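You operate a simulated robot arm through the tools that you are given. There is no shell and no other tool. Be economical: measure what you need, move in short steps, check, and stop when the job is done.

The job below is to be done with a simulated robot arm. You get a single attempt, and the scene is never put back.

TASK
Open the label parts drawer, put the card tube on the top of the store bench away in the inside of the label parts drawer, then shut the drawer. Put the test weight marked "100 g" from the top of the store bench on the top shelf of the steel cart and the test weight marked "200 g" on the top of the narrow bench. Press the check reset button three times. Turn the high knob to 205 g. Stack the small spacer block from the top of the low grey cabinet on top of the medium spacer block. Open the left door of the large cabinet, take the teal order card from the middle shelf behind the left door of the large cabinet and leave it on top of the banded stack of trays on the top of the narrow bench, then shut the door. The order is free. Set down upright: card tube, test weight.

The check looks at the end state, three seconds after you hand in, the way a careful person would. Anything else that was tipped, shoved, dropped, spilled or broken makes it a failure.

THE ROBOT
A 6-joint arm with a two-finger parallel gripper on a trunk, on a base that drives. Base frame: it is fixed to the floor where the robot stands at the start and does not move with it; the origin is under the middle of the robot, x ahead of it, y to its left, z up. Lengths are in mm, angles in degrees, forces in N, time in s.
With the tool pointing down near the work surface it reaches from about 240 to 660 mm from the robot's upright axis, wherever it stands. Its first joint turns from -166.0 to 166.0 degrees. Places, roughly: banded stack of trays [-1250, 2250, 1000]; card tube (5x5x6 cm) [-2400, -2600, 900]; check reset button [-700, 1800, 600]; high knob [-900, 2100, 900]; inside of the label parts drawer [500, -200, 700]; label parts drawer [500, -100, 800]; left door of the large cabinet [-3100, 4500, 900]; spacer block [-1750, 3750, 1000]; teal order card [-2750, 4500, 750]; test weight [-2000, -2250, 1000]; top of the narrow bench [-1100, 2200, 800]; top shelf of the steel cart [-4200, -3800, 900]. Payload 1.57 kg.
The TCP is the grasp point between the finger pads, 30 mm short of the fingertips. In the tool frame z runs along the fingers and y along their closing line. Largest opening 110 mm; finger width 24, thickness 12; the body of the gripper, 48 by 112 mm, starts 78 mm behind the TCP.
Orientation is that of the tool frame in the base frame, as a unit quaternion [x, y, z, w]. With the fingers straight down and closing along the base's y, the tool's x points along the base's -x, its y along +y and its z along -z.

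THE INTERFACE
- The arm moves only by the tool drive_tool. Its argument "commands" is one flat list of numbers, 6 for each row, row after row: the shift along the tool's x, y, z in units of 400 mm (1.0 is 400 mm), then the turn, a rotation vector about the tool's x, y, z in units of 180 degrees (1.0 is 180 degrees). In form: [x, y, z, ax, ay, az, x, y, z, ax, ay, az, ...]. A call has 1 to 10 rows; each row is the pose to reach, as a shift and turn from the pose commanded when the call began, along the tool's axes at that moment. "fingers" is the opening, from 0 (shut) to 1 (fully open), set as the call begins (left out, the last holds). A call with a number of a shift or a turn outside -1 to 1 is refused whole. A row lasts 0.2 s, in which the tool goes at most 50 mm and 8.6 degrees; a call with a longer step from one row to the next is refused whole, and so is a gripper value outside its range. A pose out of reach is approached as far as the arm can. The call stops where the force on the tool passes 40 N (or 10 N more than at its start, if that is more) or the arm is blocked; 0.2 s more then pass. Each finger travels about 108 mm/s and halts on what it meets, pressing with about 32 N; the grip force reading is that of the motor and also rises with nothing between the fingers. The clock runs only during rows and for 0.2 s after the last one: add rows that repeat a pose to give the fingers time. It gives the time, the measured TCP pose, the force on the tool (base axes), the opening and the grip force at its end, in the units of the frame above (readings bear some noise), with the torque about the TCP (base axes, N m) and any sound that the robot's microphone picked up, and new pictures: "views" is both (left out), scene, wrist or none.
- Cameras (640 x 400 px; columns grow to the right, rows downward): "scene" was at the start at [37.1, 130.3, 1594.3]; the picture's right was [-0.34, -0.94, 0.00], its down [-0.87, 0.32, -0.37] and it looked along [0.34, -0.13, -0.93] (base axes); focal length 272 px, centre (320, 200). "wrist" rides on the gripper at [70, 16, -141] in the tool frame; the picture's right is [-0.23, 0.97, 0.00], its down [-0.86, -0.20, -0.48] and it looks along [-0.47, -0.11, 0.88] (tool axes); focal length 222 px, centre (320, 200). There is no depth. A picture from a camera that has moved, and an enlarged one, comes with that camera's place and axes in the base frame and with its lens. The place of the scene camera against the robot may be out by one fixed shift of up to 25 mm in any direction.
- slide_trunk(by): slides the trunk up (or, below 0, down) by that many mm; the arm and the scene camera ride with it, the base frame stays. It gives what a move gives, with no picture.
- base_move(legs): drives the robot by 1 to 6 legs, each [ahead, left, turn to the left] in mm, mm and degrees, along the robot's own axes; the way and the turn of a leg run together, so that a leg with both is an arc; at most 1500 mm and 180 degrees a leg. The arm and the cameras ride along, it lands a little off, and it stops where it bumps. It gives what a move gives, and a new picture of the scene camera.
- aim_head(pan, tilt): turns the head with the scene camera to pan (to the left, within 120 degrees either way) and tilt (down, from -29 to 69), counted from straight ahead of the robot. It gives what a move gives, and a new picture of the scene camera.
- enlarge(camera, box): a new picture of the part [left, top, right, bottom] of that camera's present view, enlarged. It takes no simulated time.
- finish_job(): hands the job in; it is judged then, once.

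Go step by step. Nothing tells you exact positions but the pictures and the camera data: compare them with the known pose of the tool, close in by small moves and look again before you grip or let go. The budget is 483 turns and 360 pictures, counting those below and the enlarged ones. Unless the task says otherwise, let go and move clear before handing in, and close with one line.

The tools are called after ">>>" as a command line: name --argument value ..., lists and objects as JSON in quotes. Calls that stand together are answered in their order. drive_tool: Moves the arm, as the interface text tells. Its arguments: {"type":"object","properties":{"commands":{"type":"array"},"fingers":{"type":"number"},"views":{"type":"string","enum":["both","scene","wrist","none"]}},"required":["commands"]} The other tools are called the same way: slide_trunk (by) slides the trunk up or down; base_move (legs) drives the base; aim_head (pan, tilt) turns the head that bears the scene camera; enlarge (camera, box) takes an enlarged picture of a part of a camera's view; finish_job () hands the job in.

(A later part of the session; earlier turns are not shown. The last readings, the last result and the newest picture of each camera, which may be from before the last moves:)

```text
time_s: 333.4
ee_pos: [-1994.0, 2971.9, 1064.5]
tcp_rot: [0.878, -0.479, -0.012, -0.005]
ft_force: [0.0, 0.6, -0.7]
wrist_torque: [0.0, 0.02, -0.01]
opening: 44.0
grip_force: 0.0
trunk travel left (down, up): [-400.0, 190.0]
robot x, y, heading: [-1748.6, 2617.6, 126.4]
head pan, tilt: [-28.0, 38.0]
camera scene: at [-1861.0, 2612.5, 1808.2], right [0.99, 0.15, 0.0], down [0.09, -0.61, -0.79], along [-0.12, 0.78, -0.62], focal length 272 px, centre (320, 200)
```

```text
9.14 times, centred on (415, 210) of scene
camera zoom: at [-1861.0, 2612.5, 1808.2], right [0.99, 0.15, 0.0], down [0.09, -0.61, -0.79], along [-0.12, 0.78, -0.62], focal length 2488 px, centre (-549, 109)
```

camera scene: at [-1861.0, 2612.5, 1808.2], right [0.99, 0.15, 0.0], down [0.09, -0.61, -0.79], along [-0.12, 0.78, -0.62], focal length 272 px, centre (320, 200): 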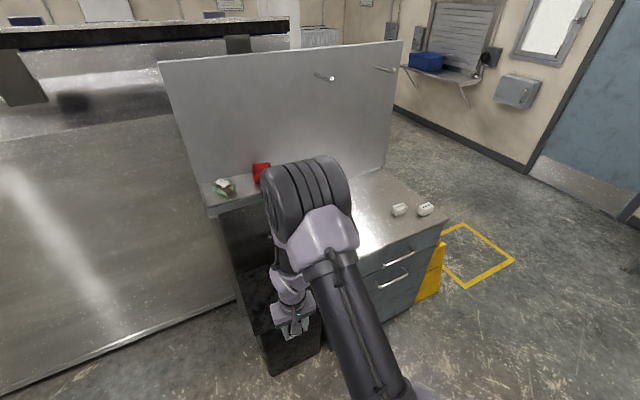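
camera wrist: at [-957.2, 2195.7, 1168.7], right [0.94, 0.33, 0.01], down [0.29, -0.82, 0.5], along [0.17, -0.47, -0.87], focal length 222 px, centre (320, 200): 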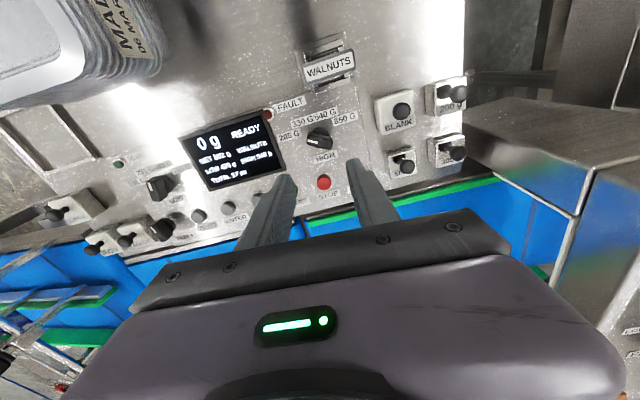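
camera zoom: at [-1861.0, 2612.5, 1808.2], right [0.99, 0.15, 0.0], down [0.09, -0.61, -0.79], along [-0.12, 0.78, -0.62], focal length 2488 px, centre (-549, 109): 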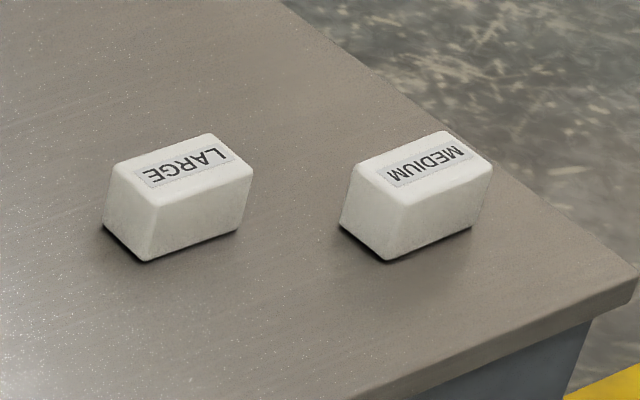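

SMALL, LARGE and MEDIUM blocks are on the low cabinet. I'll drive in front of it.

>>> base_move --legs '[[0, -548, 0.5], [340, 0, 0]]'

>>> drive_tool --commands '[0, 0, 0, 0, 0, 0]' --views "wrist"

```text
time_s: 338.4
ee_pos: [-1771.8, 3563.4, 1064.5]
tcp_rot: [0.88, -0.475, -0.011, -0.005]
ft_force: [-0.2, -0.2, 0.3]
wrist_torque: [-0.01, -0.02, -0.02]
opening: 43.9
grip_force: 0.0
trunk travel left (down, up): [-400.0, 190.0]
robot x, y, heading: [-1527.4, 3213.6, 127.2]
head pan, tilt: [-28.0, 38.0]
camera scene: at [-1635.4, 3206.3, 1808.1], right [0.99, 0.16, 0.0], down [0.1, -0.61, -0.79], along [-0.13, 0.78, -0.62], focal length 272 px, centre (320, 200)
```

scene: 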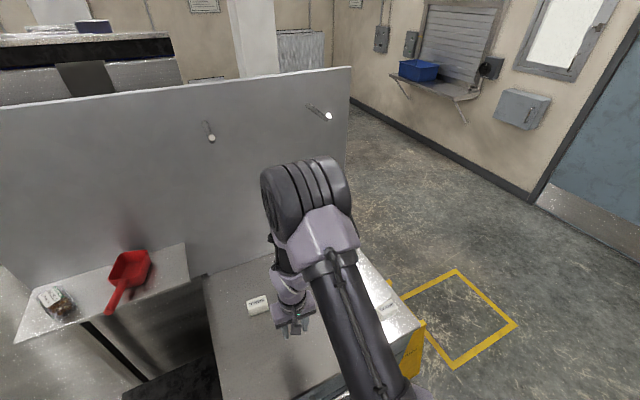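

```text
time_s: 338.8
ee_pos: [-1770.8, 3562.7, 1064.3]
tcp_rot: [0.88, -0.475, -0.012, -0.005]
ft_force: [0.1, 0.4, 0.5]
wrist_torque: [-0.01, 0.01, 0.02]
opening: 44.0
grip_force: 0.1
trunk travel left (down, up): [-400.0, 190.0]
robot x, y, heading: [-1526.3, 3211.6, 127.4]
head pan, tilt: [-28.0, 38.0]
camera wrist: at [-1743.8, 3493.1, 1203.0], right [-0.94, -0.35, 0.01], down [-0.3, 0.81, 0.5], along [-0.18, 0.47, -0.87], focal length 222 px, centre (320, 200)
```

wrist: 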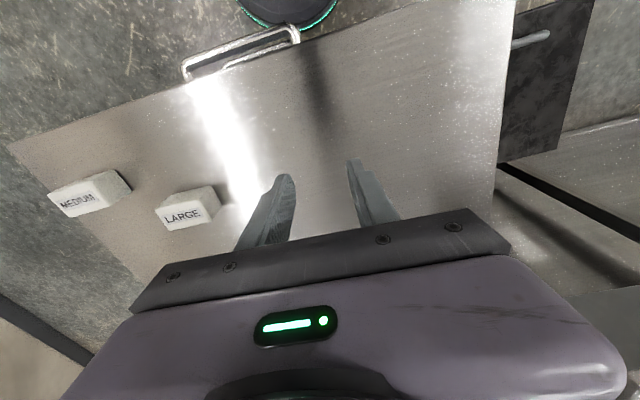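

The SMALL block is near (-1944, 3700). Extending over it.

>>> drive_tool --commands '[-0.09, 0.03, 0, 0, 0, 0, -0.18, 0.06, 0, 0, 0, 0, -0.27, 0.1, 0, 0, 0, 0, -0.36, 0.14, 0, 0, 0, 0, -0.43, 0.172, 0.03, 0, 0, 0]' --fingers 0.8 --views "wrist"

```text
time_s: 340.0
ee_pos: [-1925.0, 3668.3, 1057.2]
tcp_rot: [0.88, -0.475, -0.011, -0.006]
ft_force: [0.3, 0.3, -0.1]
wrist_torque: [0.03, 0.0, 0.0]
opening: 88.4
grip_force: 0.1
trunk travel left (down, up): [-400.0, 190.0]
robot x, y, heading: [-1527.1, 3210.4, 127.0]
head pan, tilt: [-28.0, 38.0]
camera wrist: at [-1898.1, 3599.9, 1195.8], right [-0.94, -0.35, 0.01], down [-0.3, 0.81, 0.5], along [-0.18, 0.47, -0.87], focal length 222 px, centre (320, 200)
```

wrist: 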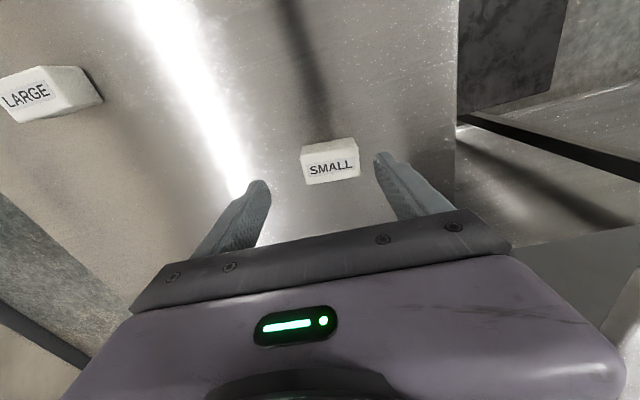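

The SMALL block is aligned with the tool; it's near the reach limit so I'll nudge the base forward 35 mm and align.

>>> base_move --legs '[[35, 0, 0]]'

>>> drive_tool --commands '[-0.02, 0.01, 0.1, 0, 0, 0.004, -0.03, 0.01, 0.15, 0, 0, 0.008]' --fingers 1 --views "wrist"

```text
time_s: 340.8
ee_pos: [-1946.2, 3696.3, 1055.8]
tcp_rot: [0.88, -0.475, -0.012, -0.004]
ft_force: [0.4, -0.1, -0.4]
wrist_torque: [-0.01, -0.05, 0.01]
opening: 88.1
grip_force: 0.0
trunk travel left (down, up): [-400.0, 190.0]
robot x, y, heading: [-1549.0, 3238.2, 127.6]
head pan, tilt: [-28.0, 38.0]
camera scene: at [-1656.9, 3234.2, 1808.1], right [0.99, 0.16, 0.0], down [0.1, -0.61, -0.79], along [-0.13, 0.78, -0.62], focal length 272 px, centre (320, 200)
```

scene: 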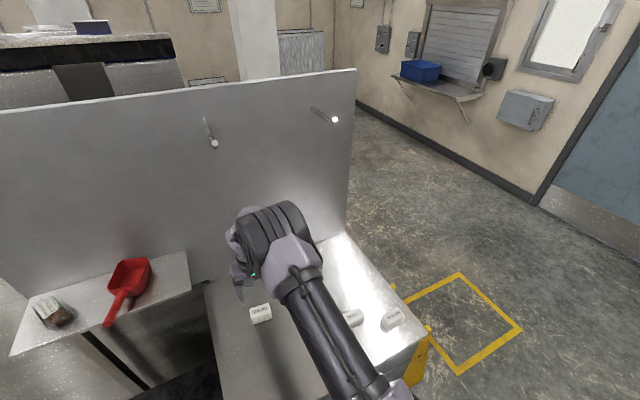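

```text
time_s: 341.4
ee_pos: [-1956.0, 3705.7, 998.1]
tcp_rot: [0.874, -0.485, -0.012, -0.005]
ft_force: [-0.4, -0.2, 0.0]
wrist_torque: [-0.02, -0.01, 0.03]
opening: 110.1
grip_force: 0.1
trunk travel left (down, up): [-400.0, 190.0]
robot x, y, heading: [-1548.5, 3239.4, 127.5]
head pan, tilt: [-28.0, 38.0]
camera wrist: at [-1930.5, 3634.0, 1137.4], right [-0.95, -0.32, 0.01], down [-0.28, 0.82, 0.5], along [-0.17, 0.47, -0.87], focal length 222 px, centre (320, 200)
```

wrist: 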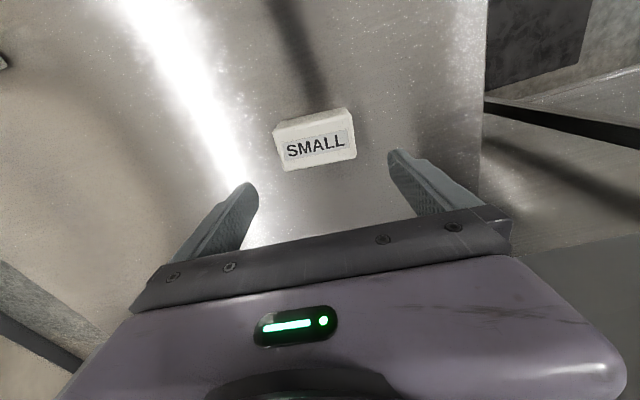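

The block's long side nearly fills the opening, so I'll rotate the tool 90° to grip its short side.

>>> drive_tool --commands '[0, 0, 0, 0, 0, 0.047, 0, 0, 0, 0, 0, 0.094, 0, 0, 0, 0, 0, 0.141, 0, 0, 0, 0, 0, 0.188, 0, 0, 0, 0, 0, 0.235, 0, 0, 0, 0, 0, 0.282, 0, 0, 0, 0, 0, 0.329, 0, 0, 0, 0, 0, 0.376, 0, 0, 0, 0, 0, 0.423, 0, 0, 0, 0, 0, 0.47]' --fingers 0.75 --views "none"

>>> drive_tool --commands '[0, 0, 0, 0, 0, 0.03]' --views "wrist"

```text
time_s: 343.6
ee_pos: [-1955.6, 3706.7, 997.9]
tcp_rot: [-0.319, 0.948, 0.012, -0.005]
ft_force: [0.2, -0.1, 0.2]
wrist_torque: [-0.01, 0.0, 0.01]
opening: 82.6
grip_force: 0.0
trunk travel left (down, up): [-400.0, 190.0]
robot x, y, heading: [-1545.3, 3238.1, 127.6]
head pan, tilt: [-28.0, 38.0]
```

```text
time_s: 344.0
ee_pos: [-1955.5, 3705.0, 997.7]
tcp_rot: [-0.274, 0.962, 0.013, -0.005]
ft_force: [0.3, 0.0, 0.8]
wrist_torque: [0.0, -0.02, 0.01]
opening: 82.7
grip_force: 0.0
trunk travel left (down, up): [-400.0, 190.0]
robot x, y, heading: [-1543.3, 3241.2, 127.5]
head pan, tilt: [-28.0, 38.0]
camera wrist: at [-2021.0, 3679.3, 1139.1], right [-0.32, 0.95, 0.02], down [0.84, 0.27, 0.47], along [0.44, 0.17, -0.88], focal length 222 px, centre (320, 200)
```

wrist: 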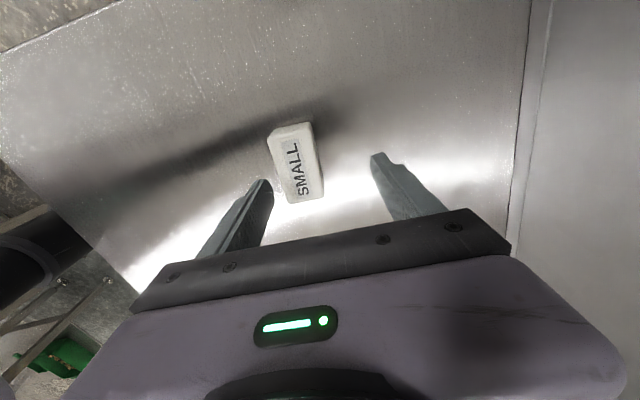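

Triangulating gives the block top at about z 940, centre (-1950, 3687). Correct the alignment.

>>> drive_tool --commands '[0.012, -0.045, 0, 0, 0, -0.015]' --views "wrist"

>>> enlarge --camera "wrist" --box '[230, 90, 430, 230]'

```text
time_s: 344.4
ee_pos: [-1950.0, 3685.9, 996.2]
tcp_rot: [-0.297, 0.955, 0.013, -0.004]
ft_force: [0.5, -0.3, 0.0]
wrist_torque: [0.04, 0.01, -0.02]
opening: 82.5
grip_force: 0.1
trunk travel left (down, up): [-400.0, 190.0]
robot x, y, heading: [-1547.1, 3240.2, 127.5]
head pan, tilt: [-28.0, 38.0]
camera wrist: at [-2014.4, 3657.7, 1138.1], right [-0.36, 0.93, 0.03], down [0.82, 0.31, 0.47], along [0.43, 0.19, -0.88], focal length 222 px, centre (320, 200)
```

wrist: 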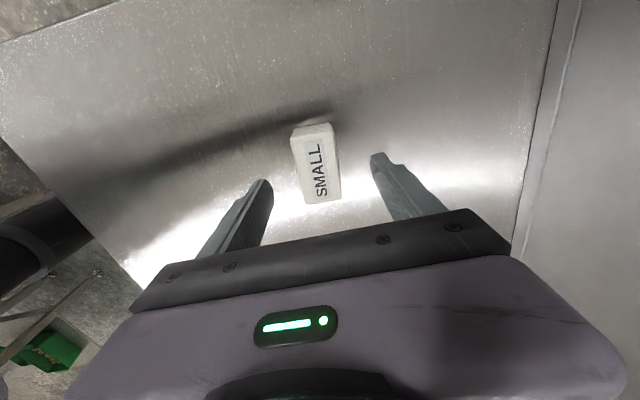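

```text
2.86 times, centred on (330, 160) of wrist
camera zoom: at [-2014.4, 3657.7, 1138.1], right [-0.36, 0.93, 0.03], down [0.82, 0.31, 0.47], along [0.43, 0.19, -0.88], focal length 635 px, centre (291, 314)
```

zoom: 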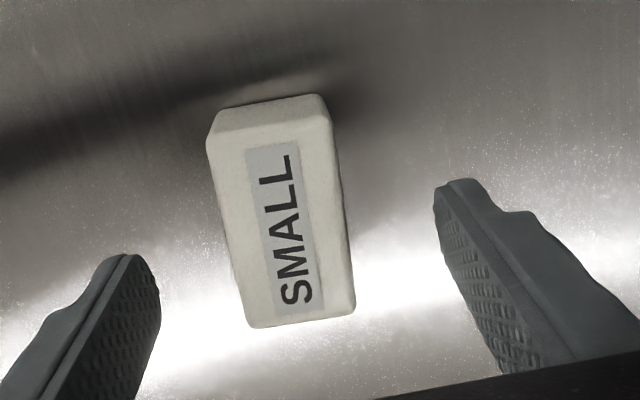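

>>> drive_tool --commands '[0, -0.004, 0.06, 0, 0, 0.008, 0, -0.004, 0.11, 0, 0, 0.008]' --views "wrist"

```text
time_s: 345.0
ee_pos: [-1950.0, 3687.6, 952.5]
tcp_rot: [-0.285, 0.959, 0.011, -0.005]
ft_force: [0.2, 0.2, -0.5]
wrist_torque: [0.01, -0.01, -0.01]
opening: 82.3
grip_force: 0.0
trunk travel left (down, up): [-400.0, 190.0]
robot x, y, heading: [-1546.6, 3244.3, 127.5]
head pan, tilt: [-28.0, 38.0]
camera wrist: at [-2015.1, 3660.8, 1093.8], right [-0.34, 0.94, 0.02], down [0.83, 0.29, 0.47], along [0.44, 0.18, -0.88], focal length 222 px, centre (320, 200)
```

wrist: 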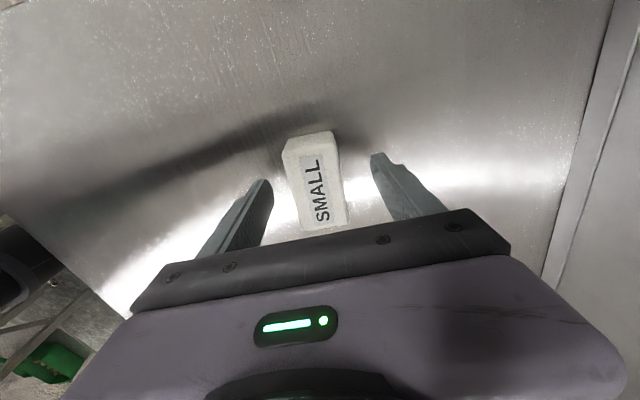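

>>> drive_tool --commands '[0, 0, 0.015, 0, 0, 0, 0, 0, 0.015, 0, 0, 0, 0, 0, 0.015, 0, 0, 0, 0, 0, 0.015, 0, 0, 0]' --fingers 0 --views "wrist"

```text
time_s: 346.0
ee_pos: [-1949.9, 3686.7, 948.1]
tcp_rot: [-0.286, 0.958, 0.014, -0.005]
ft_force: [0.3, -1.1, 11.5]
wrist_torque: [-0.18, -0.13, -0.04]
opening: 39.1
grip_force: 31.4
trunk travel left (down, up): [-400.0, 190.0]
robot x, y, heading: [-1546.7, 3237.3, 127.2]
head pan, tilt: [-28.0, 38.0]
camera wrist: at [-2014.5, 3659.9, 1089.3], right [-0.34, 0.94, 0.03], down [0.83, 0.29, 0.47], along [0.44, 0.18, -0.88], focal length 222 px, centre (320, 200)
```

wrist: 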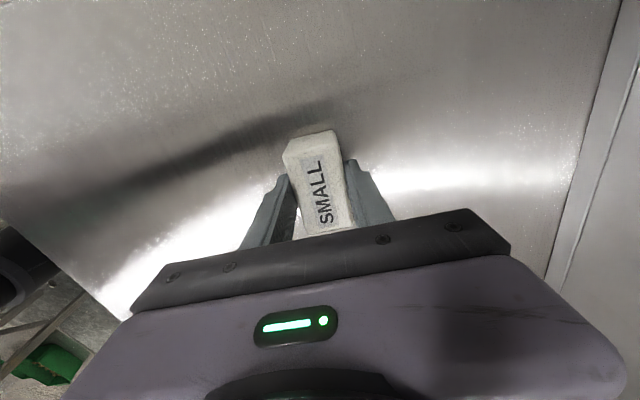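

The tips touch the cabinet top (z≈917). I'll regrip 7 mm higher so the fingers won't foul the MEDIUM block.

>>> drive_tool --commands '[0, 0, 0, 0, 0, 0, 0, 0, 0, 0, 0, 0, 0, 0, -0.018, 0, 0, 0]' --fingers 0.5 --views "none"

>>> drive_tool --commands '[0, 0, 0, 0, 0, 0, 0, 0, 0, 0, 0, 0, 0, 0, 0, 0, 0, 0]' --fingers 0 --views "none"

>>> drive_tool --commands '[0, 0, -0.1, 0, 0, 0, 0, 0, -0.2, 0, 0, 0, 0, 0, -0.25, 0, 0, 0]' --views "wrist"

```text
time_s: 346.8
ee_pos: [-1950.5, 3686.9, 955.3]
tcp_rot: [-0.286, 0.958, 0.013, -0.005]
ft_force: [0.0, -0.4, 0.3]
wrist_torque: [0.01, 0.02, -0.01]
opening: 54.8
grip_force: 0.0
trunk travel left (down, up): [-400.0, 190.0]
robot x, y, heading: [-1546.8, 3238.5, 127.1]
head pan, tilt: [-28.0, 38.0]
```

```text
time_s: 347.6
ee_pos: [-1950.6, 3686.5, 955.0]
tcp_rot: [-0.286, 0.958, 0.013, -0.004]
ft_force: [0.0, -1.2, 0.8]
wrist_torque: [-0.04, -0.06, 0.0]
opening: 39.3
grip_force: 32.2
trunk travel left (down, up): [-400.0, 190.0]
robot x, y, heading: [-1545.2, 3235.6, 127.4]
head pan, tilt: [-28.0, 38.0]
```

```text
time_s: 348.4
ee_pos: [-1947.1, 3685.3, 1053.3]
tcp_rot: [-0.286, 0.958, 0.011, -0.004]
ft_force: [-0.4, 0.6, -1.7]
wrist_torque: [-0.02, 0.0, -0.01]
opening: 39.8
grip_force: 31.9
trunk travel left (down, up): [-400.0, 190.0]
robot x, y, heading: [-1546.6, 3236.6, 127.4]
head pan, tilt: [-28.0, 38.0]
camera wrist: at [-2012.4, 3657.5, 1194.5], right [-0.34, 0.94, 0.02], down [0.83, 0.29, 0.47], along [0.44, 0.18, -0.88], focal length 222 px, centre (320, 200)
```

wrist: 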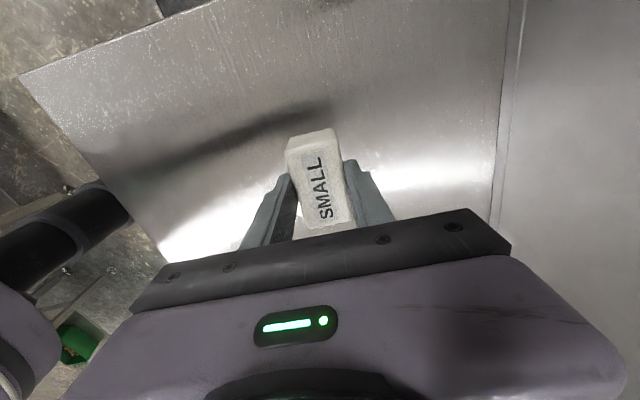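

Got the SMALL block. Now move right beyond the MEDIUM block to see it unobstructed.

>>> drive_tool --commands '[-0.0965, -0.046, 0, 0, 0, 0, -0.193, -0.092, 0, 0, 0, 0, -0.2895, -0.138, 0, 0, 0, 0, -0.386, -0.184, 0, 0, 0, 0, -0.4825, -0.23, 0, 0, 0, 0, -0.579, -0.276, 0, 0, 0, 0, -0.6755, -0.322, 0, 0, 0, 0, -0.772, -0.368, 0, 0, 0, 0, -0.8685, -0.414, 0, 0, 0, 0, -0.965, -0.46, 0, 0, 0, 0]' --views "wrist"

```text
time_s: 350.6
ee_pos: [-1522.9, 3742.3, 1048.5]
tcp_rot: [-0.286, 0.958, 0.013, -0.004]
ft_force: [-0.2, -0.7, -1.3]
wrist_torque: [0.0, 0.01, -0.04]
opening: 39.1
grip_force: 32.1
trunk travel left (down, up): [-400.0, 190.0]
robot x, y, heading: [-1549.4, 3237.8, 127.7]
head pan, tilt: [-28.0, 38.0]
camera wrist: at [-1588.0, 3715.4, 1188.8], right [-0.34, 0.94, 0.02], down [0.83, 0.29, 0.47], along [0.44, 0.18, -0.88], focal length 222 px, centre (320, 200)
```

wrist: 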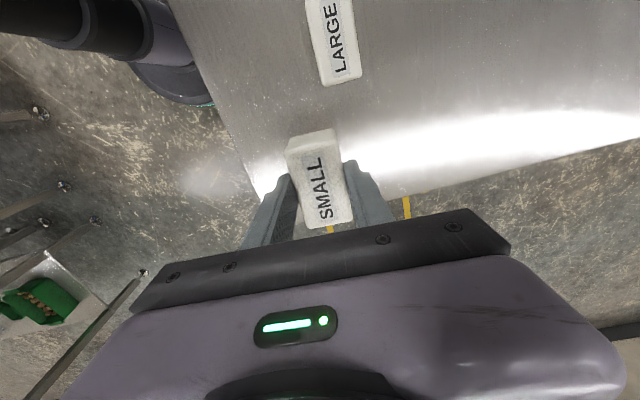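

>>> drive_tool --commands '[-0.1, 0, 0, 0, 0, 0, -0.2, 0, 0, 0, 0, 0, -0.28, 0, 0, 0, 0, 0]' --views "wrist"

```text
time_s: 351.4
ee_pos: [-1427.3, 3803.5, 1048.2]
tcp_rot: [-0.285, 0.958, 0.013, -0.005]
ft_force: [-0.5, 0.0, 0.0]
wrist_torque: [0.01, 0.05, -0.03]
opening: 39.4
grip_force: 32.1
trunk travel left (down, up): [-400.0, 190.0]
robot x, y, heading: [-1547.5, 3238.7, 127.5]
head pan, tilt: [-28.0, 38.0]
camera wrist: at [-1493.1, 3777.2, 1189.8], right [-0.34, 0.94, 0.02], down [0.83, 0.29, 0.47], along [0.44, 0.18, -0.88], focal length 222 px, centre (320, 200)
```

wrist: 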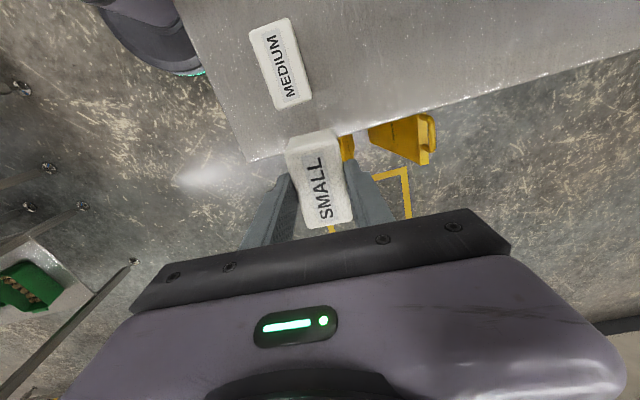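

>>> enlarge --camera "wrist" --box '[230, 0, 390, 110]'

```text
3.64 times, centred on (310, 55) of wrist
camera zoom: at [-1493.1, 3777.2, 1189.8], right [-0.34, 0.94, 0.02], down [0.83, 0.29, 0.47], along [0.44, 0.18, -0.88], focal length 808 px, centre (356, 727)
```

zoom: 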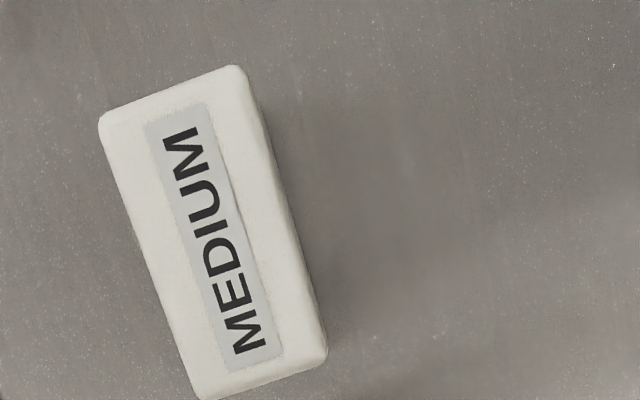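

The MEDIUM block's centre is about (-1495, 3744), turned ~4° from the tool. Moving the SMALL block over it and lowering slowly.

>>> drive_tool --commands '[0.11, -0.015, 0, 0, 0, -0.012, 0.224, -0.0315, 0, 0, 0, -0.023, 0.224, -0.0315, 0.05, 0, 0, -0.023, 0.224, -0.0315, 0.1, 0, 0, -0.023]' --views "wrist"

>>> enlarge --camera "wrist" --box '[240, 90, 400, 240]'

```text
time_s: 352.4
ee_pos: [-1498.5, 3743.6, 1008.9]
tcp_rot: [-0.32, 0.947, 0.011, -0.005]
ft_force: [0.5, 0.6, -0.5]
wrist_torque: [0.02, 0.01, 0.02]
opening: 39.3
grip_force: 32.1
trunk travel left (down, up): [-400.0, 190.0]
robot x, y, heading: [-1544.4, 3241.5, 127.5]
head pan, tilt: [-28.0, 38.0]
camera wrist: at [-1561.8, 3711.7, 1150.5], right [-0.41, 0.91, 0.02], down [0.81, 0.35, 0.47], along [0.42, 0.21, -0.88], focal length 222 px, centre (320, 200)
```

wrist: 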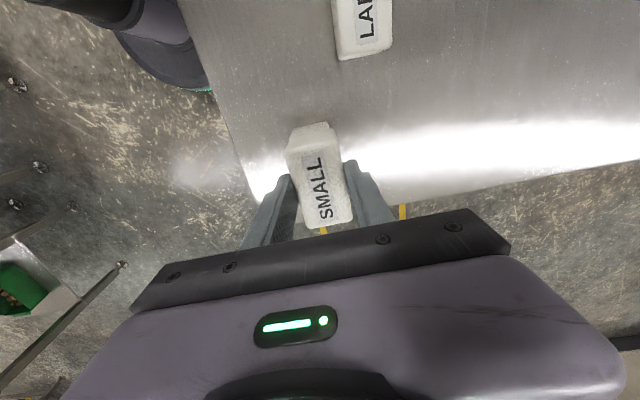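

```text
2.67 times, centred on (320, 165) of wrist
camera zoom: at [-1561.8, 3711.7, 1150.5], right [-0.41, 0.91, 0.02], down [0.81, 0.35, 0.47], along [0.42, 0.21, -0.88], focal length 592 px, centre (320, 293)
```

zoom: 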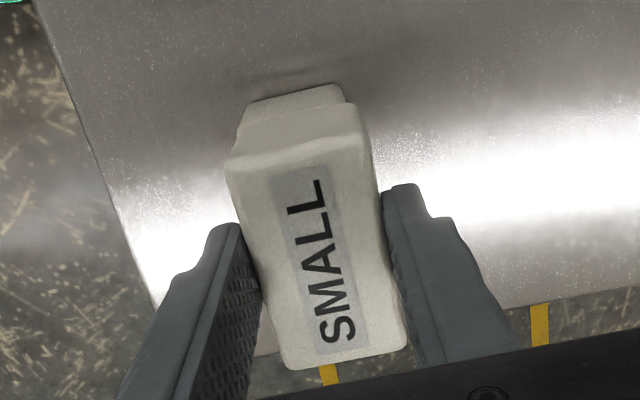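

>>> drive_tool --commands '[0.006, 0.004, 0.02, 0, 0, 0, 0.006, 0.004, 0.04, 0, 0, 0, 0.006, 0.004, 0.05, 0, 0, 0, 0.006, 0.004, 0.06, 0, 0, 0, 0.006, 0.004, 0.07, 0, 0, 0, 0.006, 0.004, 0.08, 0, 0, 0, 0.006, 0.004, 0.09, 0, 0, 0, 0.006, 0.004, 0.1, 0, 0, 0]' --views "wrist"

>>> enlarge --camera "wrist" --box '[240, 90, 400, 240]'

```text
time_s: 353.5
ee_pos: [-1502.5, 3743.0, 987.5]
tcp_rot: [-0.319, 0.948, 0.014, -0.003]
ft_force: [0.6, -6.2, 26.6]
wrist_torque: [-0.79, -0.23, -0.09]
opening: 39.6
grip_force: 32.4
trunk travel left (down, up): [-400.0, 190.0]
robot x, y, heading: [-1548.6, 3239.2, 127.2]
head pan, tilt: [-28.0, 38.0]
stopped in row 5: the force on the tool passed its limit at 51 N (the readings are from after the stop); the commanded pose is now the measured one
camera wrist: at [-1565.4, 3711.1, 1128.3], right [-0.41, 0.91, 0.03], down [0.81, 0.35, 0.48], along [0.42, 0.22, -0.88], focal length 222 px, centre (320, 200)
```

wrist: 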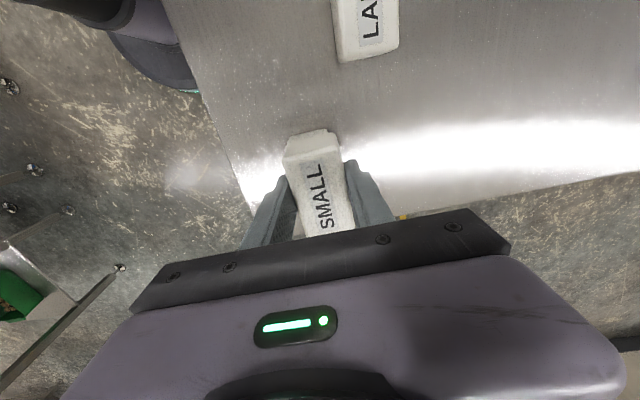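

```text
2.67 times, centred on (320, 165) of wrist
camera zoom: at [-1565.4, 3711.1, 1128.3], right [-0.41, 0.91, 0.03], down [0.81, 0.35, 0.48], along [0.42, 0.22, -0.88], focal length 592 px, centre (320, 293)
```

zoom: 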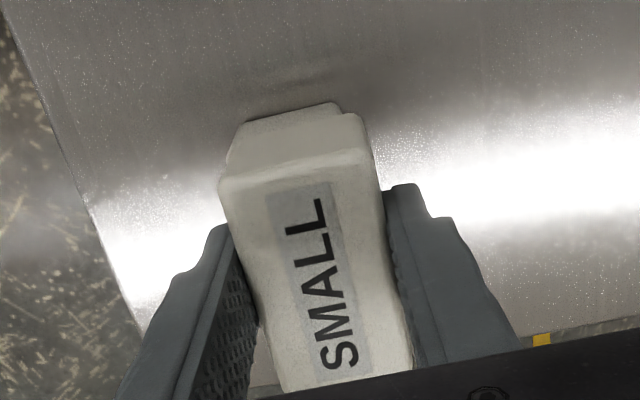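

The SMALL block rests on the MEDIUM one. Release gently and rise.

>>> drive_tool --commands '[0, 0, 0, 0, 0, 0, 0, 0, 0, 0, 0, 0, 0, 0, 0, 0, 0, 0]' --fingers 0.6 --views "none"

>>> drive_tool --commands '[0, 0, -0.1, 0, 0, 0, 0, 0, -0.2, 0, 0, 0, 0, 0, -0.3, 0, 0, 0]' --views "wrist"

>>> enlarge --camera "wrist" --box '[240, 80, 400, 200]'

```text
time_s: 354.3
ee_pos: [-1503.3, 3745.4, 984.7]
tcp_rot: [-0.32, 0.947, 0.013, -0.003]
ft_force: [0.8, -0.9, -0.9]
wrist_torque: [0.0, -0.01, 0.01]
opening: 65.9
grip_force: 0.1
trunk travel left (down, up): [-400.0, 190.0]
robot x, y, heading: [-1548.0, 3238.0, 127.4]
head pan, tilt: [-28.0, 38.0]
```

```text
time_s: 355.1
ee_pos: [-1498.5, 3740.9, 1106.1]
tcp_rot: [-0.321, 0.947, 0.013, -0.004]
ft_force: [-0.3, -0.2, -0.4]
wrist_torque: [0.0, 0.02, -0.01]
opening: 66.1
grip_force: 0.0
trunk travel left (down, up): [-400.0, 190.0]
robot x, y, heading: [-1545.1, 3237.1, 127.5]
head pan, tilt: [-28.0, 38.0]
camera wrist: at [-1561.9, 3708.0, 1246.7], right [-0.41, 0.91, 0.03], down [0.81, 0.35, 0.47], along [0.42, 0.22, -0.88], focal length 222 px, centre (320, 200)
```

wrist: 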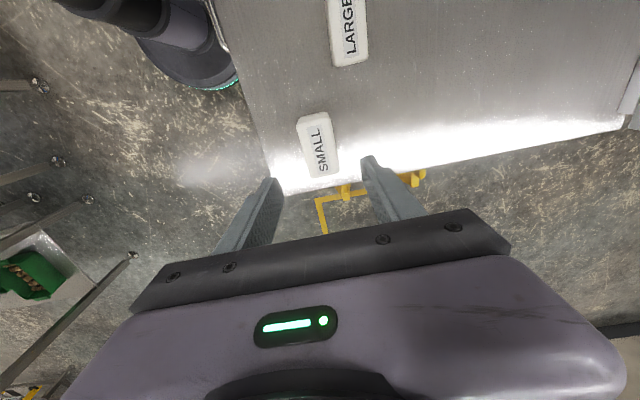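

```text
3.33 times, centred on (320, 140) of wrist
camera zoom: at [-1561.9, 3708.0, 1246.7], right [-0.41, 0.91, 0.03], down [0.81, 0.35, 0.47], along [0.42, 0.22, -0.88], focal length 740 px, centre (320, 400)
```

zoom: 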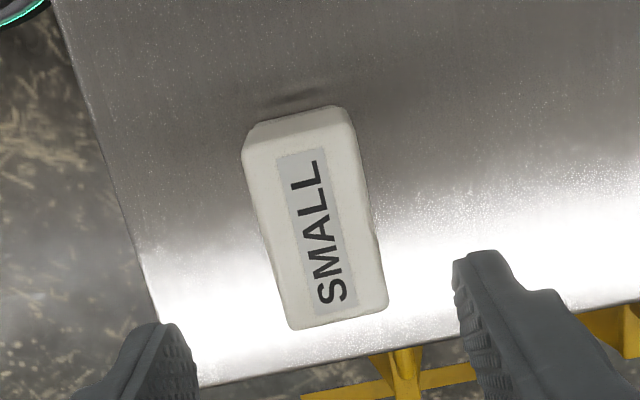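

Stack looks right. Now back off, retract the arm, and go look for the large cabinet's doors (likely on the far side).

>>> base_move --legs '[[-250, 0, 0]]'

>>> enlarge --camera "scene" --box '[300, 200, 480, 320]'

>>> drive_tool --commands '[0.1, 0.01, 0, 0, 0, 0, 0.2, 0.02, 0, 0, 0, 0, 0.3, 0.04, 0, 0, 0, 0, 0.4, 0.06, 0, 0, 0, 0, 0.5, 0.08, 0, 0, 0, 0, 0.6, 0.1, 0, 0, 0, 0, 0.7, 0.11, 0, 0, 0, 0, 0.8, 0.12, 0, 0, 0, 0]' --views "none"

```text
time_s: 356.9
ee_pos: [-1349.6, 3544.6, 1104.4]
tcp_rot: [-0.322, 0.947, 0.013, -0.004]
ft_force: [-0.7, 0.4, 0.0]
wrist_torque: [0.01, 0.02, 0.01]
opening: 65.9
grip_force: 0.0
trunk travel left (down, up): [-400.0, 190.0]
robot x, y, heading: [-1395.0, 3042.9, 127.9]
head pan, tilt: [-28.0, 38.0]
camera scene: at [-1503.7, 3034.6, 1808.2], right [0.99, 0.17, 0.0], down [0.1, -0.61, -0.79], along [-0.13, 0.78, -0.62], focal length 272 px, centre (320, 200)
```

scene: 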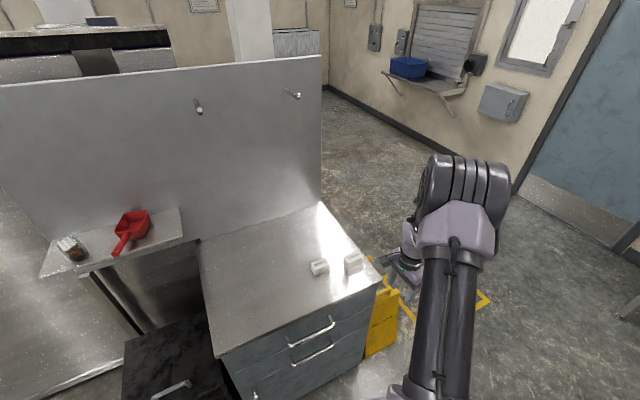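

```text
3.33 times, centred on (390, 260) of scene
camera zoom: at [-1503.7, 3034.6, 1808.2], right [0.99, 0.17, 0.0], down [0.1, -0.61, -0.79], along [-0.13, 0.78, -0.62], focal length 907 px, centre (87, 0)
```

zoom: 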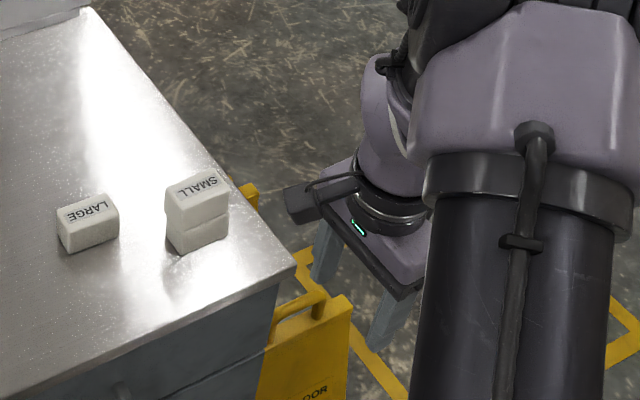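

```text
time_s: 358.7
ee_pos: [-1636.9, 3389.3, 1106.1]
tcp_rot: [-0.322, 0.947, 0.013, -0.004]
ft_force: [-0.1, 0.3, 0.0]
wrist_torque: [0.0, -0.01, 0.03]
opening: 66.2
grip_force: 0.0
trunk travel left (down, up): [-400.0, 190.0]
robot x, y, heading: [-1395.6, 3044.5, 127.7]
head pan, tilt: [-28.0, 38.0]
```

The stack is good. Driving around to the right to look behind the panel for the large cabinet.

>>> base_move --legs '[[0, -1350, -0.6], [1400, 0, 0]]'

>>> aim_head --pan 60 --tilt 20

```text
time_s: 372.1
ee_pos: [-1407.6, 5338.8, 1106.6]
tcp_rot: [-0.318, 0.948, 0.013, -0.003]
ft_force: [0.3, -0.1, -1.4]
wrist_torque: [0.02, 0.03, 0.02]
opening: 66.2
grip_force: 0.0
trunk travel left (down, up): [-400.0, 190.0]
robot x, y, heading: [-1172.2, 4989.0, 127.2]
head pan, tilt: [-28.0, 38.0]
camera scene: at [-1280.4, 4983.2, 1808.2], right [0.99, 0.16, 0.0], down [0.1, -0.61, -0.79], along [-0.13, 0.78, -0.62], focal length 272 px, centre (320, 200)
```

scene: 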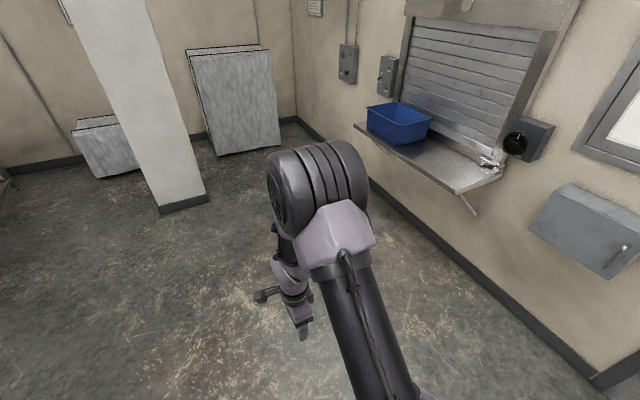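

```text
time_s: 373.7
ee_pos: [-1408.2, 5340.0, 1106.1]
tcp_rot: [-0.319, 0.948, 0.013, -0.003]
ft_force: [-0.1, 0.6, 0.5]
wrist_torque: [0.02, 0.0, -0.02]
opening: 65.9
grip_force: 0.0
trunk travel left (down, up): [-400.0, 190.0]
robot x, y, heading: [-1169.3, 4988.3, 127.0]
head pan, tilt: [60.0, 20.0]
camera scene: at [-1358.8, 4886.1, 1836.6], right [-0.12, 0.99, 0.0], down [0.34, 0.04, -0.94], along [-0.93, -0.12, -0.34], focal length 272 px, centre (320, 200)
```

scene: 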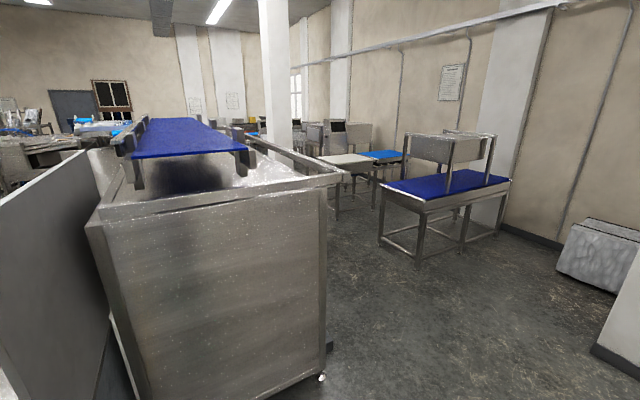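

>>> base_move --legs '[[1350, 0, 0]]'

>>> aim_head --pan 105 --tilt 20

```text
time_s: 380.4
ee_pos: [-2215.0, 6404.4, 1105.6]
tcp_rot: [-0.317, 0.948, 0.013, -0.004]
ft_force: [0.6, -0.1, -0.1]
wrist_torque: [-0.02, 0.0, 0.01]
opening: 66.3
grip_force: 0.1
trunk travel left (down, up): [-400.0, 190.0]
robot x, y, heading: [-1977.3, 6054.3, 127.1]
head pan, tilt: [60.0, 20.0]
camera scene: at [-2167.3, 5952.7, 1836.6], right [-0.12, 0.99, 0.0], down [0.34, 0.04, -0.94], along [-0.93, -0.12, -0.34], focal length 272 px, centre (320, 200)
```

scene: 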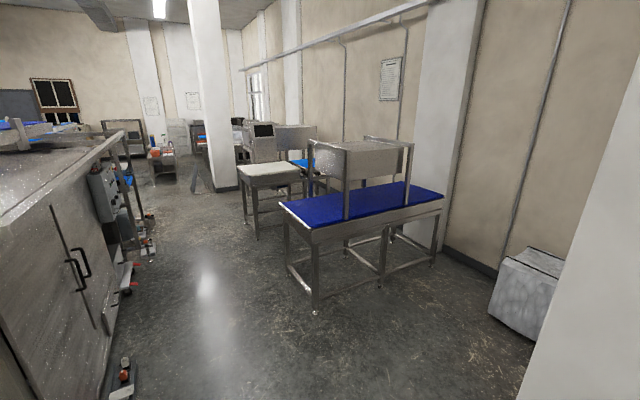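

```text
time_s: 381.6
ee_pos: [-2215.1, 6404.7, 1106.1]
tcp_rot: [-0.317, 0.948, 0.013, -0.003]
ft_force: [1.2, 0.3, 0.2]
wrist_torque: [0.03, 0.01, 0.0]
opening: 66.1
grip_force: 0.1
trunk travel left (down, up): [-400.0, 190.0]
robot x, y, heading: [-1976.8, 6056.3, 127.2]
head pan, tilt: [105.0, 20.0]
camera scene: at [-2131.9, 5890.5, 1836.6], right [-0.79, 0.61, 0.0], down [0.21, 0.27, -0.94], along [-0.58, -0.74, -0.34], focal length 272 px, centre (320, 200)
```

scene: 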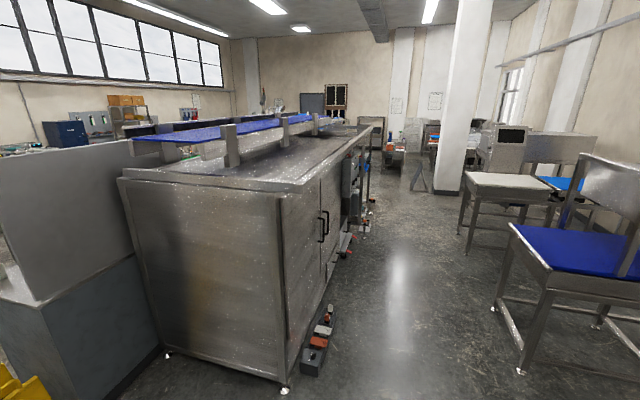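

The large cabinet's double doors are on this far side. I'll drive in front of its left door.

>>> base_move --legs '[[0, 0, 90], [1450, -120, 0]]'

>>> aim_head --pan 60 --tilt 35

```text
time_s: 392.5
ee_pos: [-3523.2, 5022.9, 1105.4]
tcp_rot: [0.9, -0.436, -0.006, 0.012]
ft_force: [-0.1, -0.7, -0.2]
wrist_torque: [0.03, -0.02, 0.02]
opening: 66.2
grip_force: 0.0
trunk travel left (down, up): [-400.0, 190.0]
robot x, y, heading: [-3175.5, 5265.8, -141.4]
head pan, tilt: [105.0, 20.0]
camera scene: at [-2996.0, 5123.2, 1836.6], right [-0.6, -0.8, 0.0], down [-0.27, 0.2, -0.94], along [0.75, -0.56, -0.34], focal length 272 px, centre (320, 200)
```

scene: 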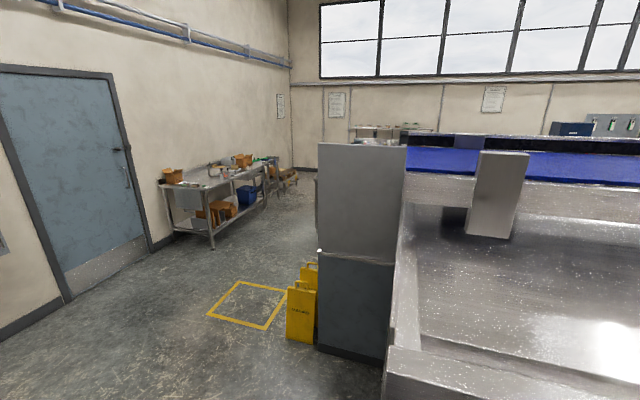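

```text
time_s: 393.7
ee_pos: [-3523.4, 5022.5, 1106.5]
tcp_rot: [0.9, -0.435, -0.007, 0.012]
ft_force: [-0.1, -0.8, -0.5]
wrist_torque: [0.01, 0.01, 0.0]
opening: 66.2
grip_force: 0.0
trunk travel left (down, up): [-400.0, 190.0]
robot x, y, heading: [-3180.0, 5263.8, -141.7]
head pan, tilt: [60.0, 35.0]
camera scene: at [-3057.6, 5091.7, 1812.8], right [-0.99, -0.15, 0.0], down [-0.08, 0.57, -0.82], along [0.12, -0.81, -0.57], focal length 272 px, centre (320, 200)
```

scene: 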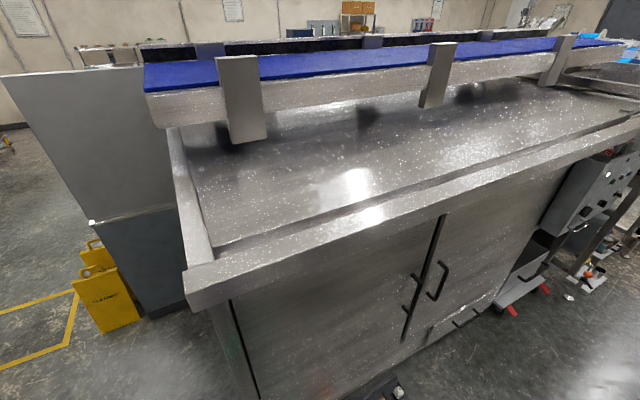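

>>> enlarge --camera "scene" --box '[340, 200, 500, 350]'

```text
2.67 times, centred on (420, 275) of scene
camera zoom: at [-3057.6, 5091.7, 1812.8], right [-0.99, -0.15, 0.0], down [-0.08, 0.57, -0.82], along [0.12, -0.81, -0.57], focal length 726 px, centre (53, 0)
```

zoom: 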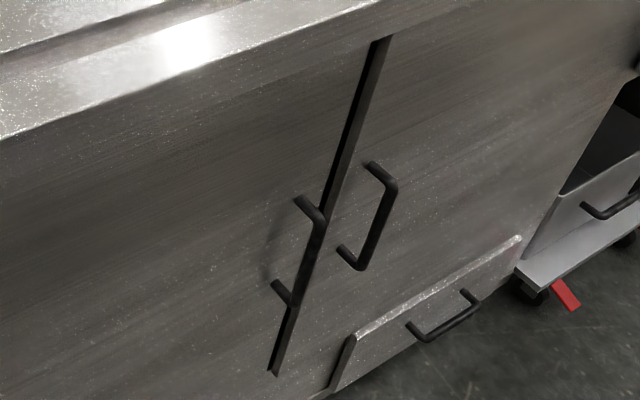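

The left door's vertical handle is at about (-3359, 4318), z≈680–900. I'll stand squarely in front of it.

>>> base_move --legs '[[0, 0, 88.6], [-150, -690, 0]]'

>>> slide_trunk --by -170

>>> aim_head --pan 0 --tilt 35

```text
time_s: 401.3
ee_pos: [-3605.6, 4622.5, 1106.1]
tcp_rot: [0.953, 0.301, 0.003, 0.012]
ft_force: [-0.1, -0.4, 0.8]
wrist_torque: [0.01, 0.02, -0.01]
opening: 65.7
grip_force: 0.1
trunk travel left (down, up): [-400.0, 190.0]
robot x, y, heading: [-3831.6, 4980.5, -54.9]
head pan, tilt: [60.0, 35.0]
camera scene: at [-3635.2, 5095.5, 1812.8], right [0.09, -1.0, 0.0], down [-0.57, -0.05, -0.82], along [0.82, 0.07, -0.57], focal length 272 px, centre (320, 200)
```

scene: 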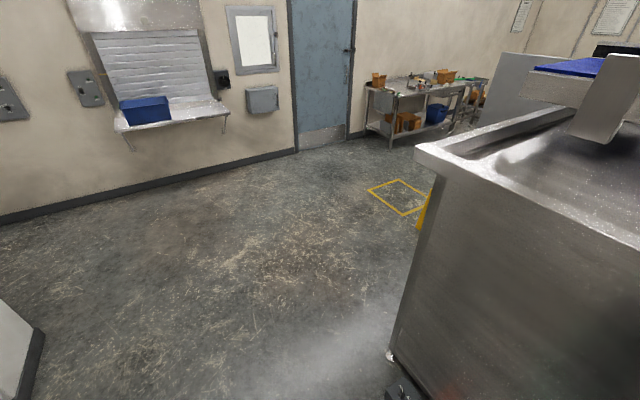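

```text
time_s: 403.2
ee_pos: [-3605.4, 4621.6, 935.9]
tcp_rot: [0.953, 0.302, 0.004, 0.013]
ft_force: [-0.1, -0.2, 0.2]
wrist_torque: [0.01, 0.0, 0.01]
opening: 66.1
grip_force: 0.1
trunk travel left (down, up): [-230.0, 360.0]
robot x, y, heading: [-3828.0, 4980.6, -54.8]
head pan, tilt: [60.0, 35.0]
```

```text
time_s: 404.5
ee_pos: [-3604.9, 4622.8, 936.3]
tcp_rot: [0.954, 0.301, 0.003, 0.013]
ft_force: [-0.5, 0.6, -0.6]
wrist_torque: [0.02, -0.05, -0.01]
opening: 66.1
grip_force: 0.0
trunk travel left (down, up): [-230.0, 360.0]
robot x, y, heading: [-3827.1, 4982.5, -54.8]
head pan, tilt: [0.0, 35.0]
camera scene: at [-3671.5, 5015.8, 1642.7], right [-0.82, -0.58, 0.0], down [-0.33, 0.47, -0.82], along [0.47, -0.67, -0.57], focal length 272 px, centre (320, 200)
```

scene: 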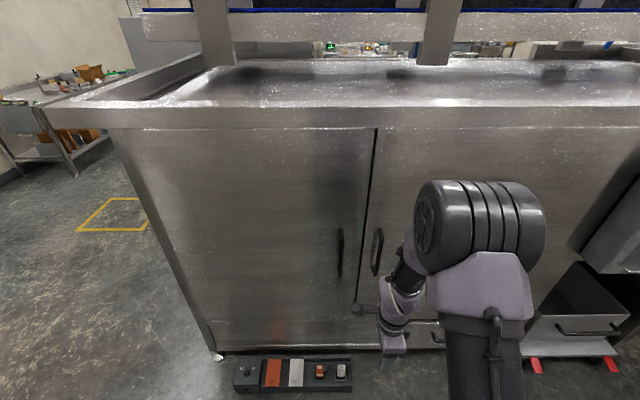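

The handle bar works out at about (-3328, 4396), z 785–1015. I'll square up and bring the tool horizontal, then roll it to close sideways.

>>> base_move --legs '[[0, 0, 1.7]]'

>>> slide_trunk --by 90

>>> drive_tool --commands '[0, 0.044, 0.031, -0.047, 0, 0, 0, 0.088, 0.062, -0.094, 0, 0, 0, 0.132, 0.093, -0.141, 0, 0, 0, 0.176, 0.124, -0.188, 0, 0, 0, 0.22, 0.155, -0.235, 0, 0, 0, 0.264, 0.187, -0.282, 0, 0, 0, 0.308, 0.218, -0.329, 0, 0, 0, 0.352, 0.25, -0.376, 0, 0, 0, 0.396, 0.28, -0.423, 0, 0, 0, 0.44, 0.31, -0.47, 0, 0]' --views "scene" --fingers 1

```text
time_s: 405.2
ee_pos: [-3594.7, 4629.7, 936.3]
tcp_rot: [0.949, 0.315, 0.003, 0.012]
ft_force: [-0.2, -0.2, -0.1]
wrist_torque: [0.01, -0.02, 0.01]
opening: 66.2
grip_force: 0.0
trunk travel left (down, up): [-230.0, 360.0]
robot x, y, heading: [-3832.9, 4982.3, -53.2]
head pan, tilt: [0.0, 35.0]
camera scene: at [-3672.2, 5020.4, 1642.7], right [-0.8, -0.6, 0.0], down [-0.34, 0.46, -0.82], along [0.49, -0.65, -0.57], focal length 272 px, centre (320, 200)
```

scene: 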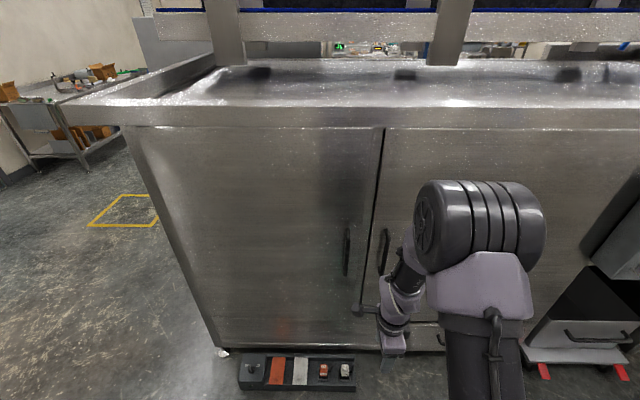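

```text
time_s: 406.5
ee_pos: [-3594.7, 4628.8, 1025.7]
tcp_rot: [0.949, 0.315, 0.004, 0.013]
ft_force: [0.2, -0.4, -0.1]
wrist_torque: [0.01, 0.03, -0.02]
opening: 65.8
grip_force: 0.2
trunk travel left (down, up): [-320.0, 270.0]
robot x, y, heading: [-3829.3, 4982.2, -53.2]
head pan, tilt: [0.0, 35.0]
```

```text
time_s: 408.7
ee_pos: [-3486.1, 4485.1, 906.0]
tcp_rot: [0.693, 0.231, 0.216, 0.648]
ft_force: [0.4, -0.6, 0.5]
wrist_torque: [-0.01, 0.02, 0.01]
opening: 110.1
grip_force: 0.0
trunk travel left (down, up): [-320.0, 270.0]
robot x, y, heading: [-3830.2, 4978.8, -53.0]
head pan, tilt: [0.0, 35.0]
camera scene: at [-3672.1, 5020.0, 1732.7], right [-0.8, -0.6, 0.0], down [-0.34, 0.46, -0.82], along [0.49, -0.65, -0.57], focal length 272 px, centre (320, 200)
```

scene: 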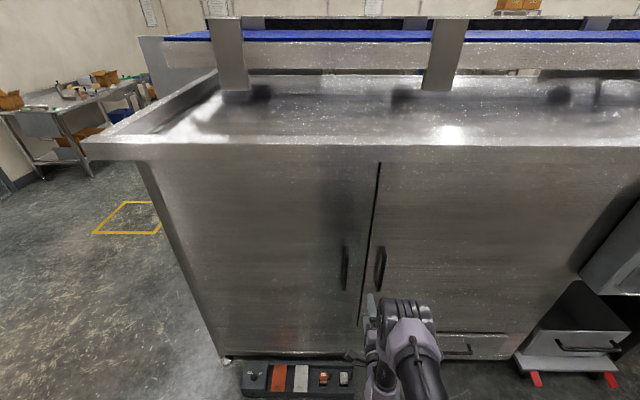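

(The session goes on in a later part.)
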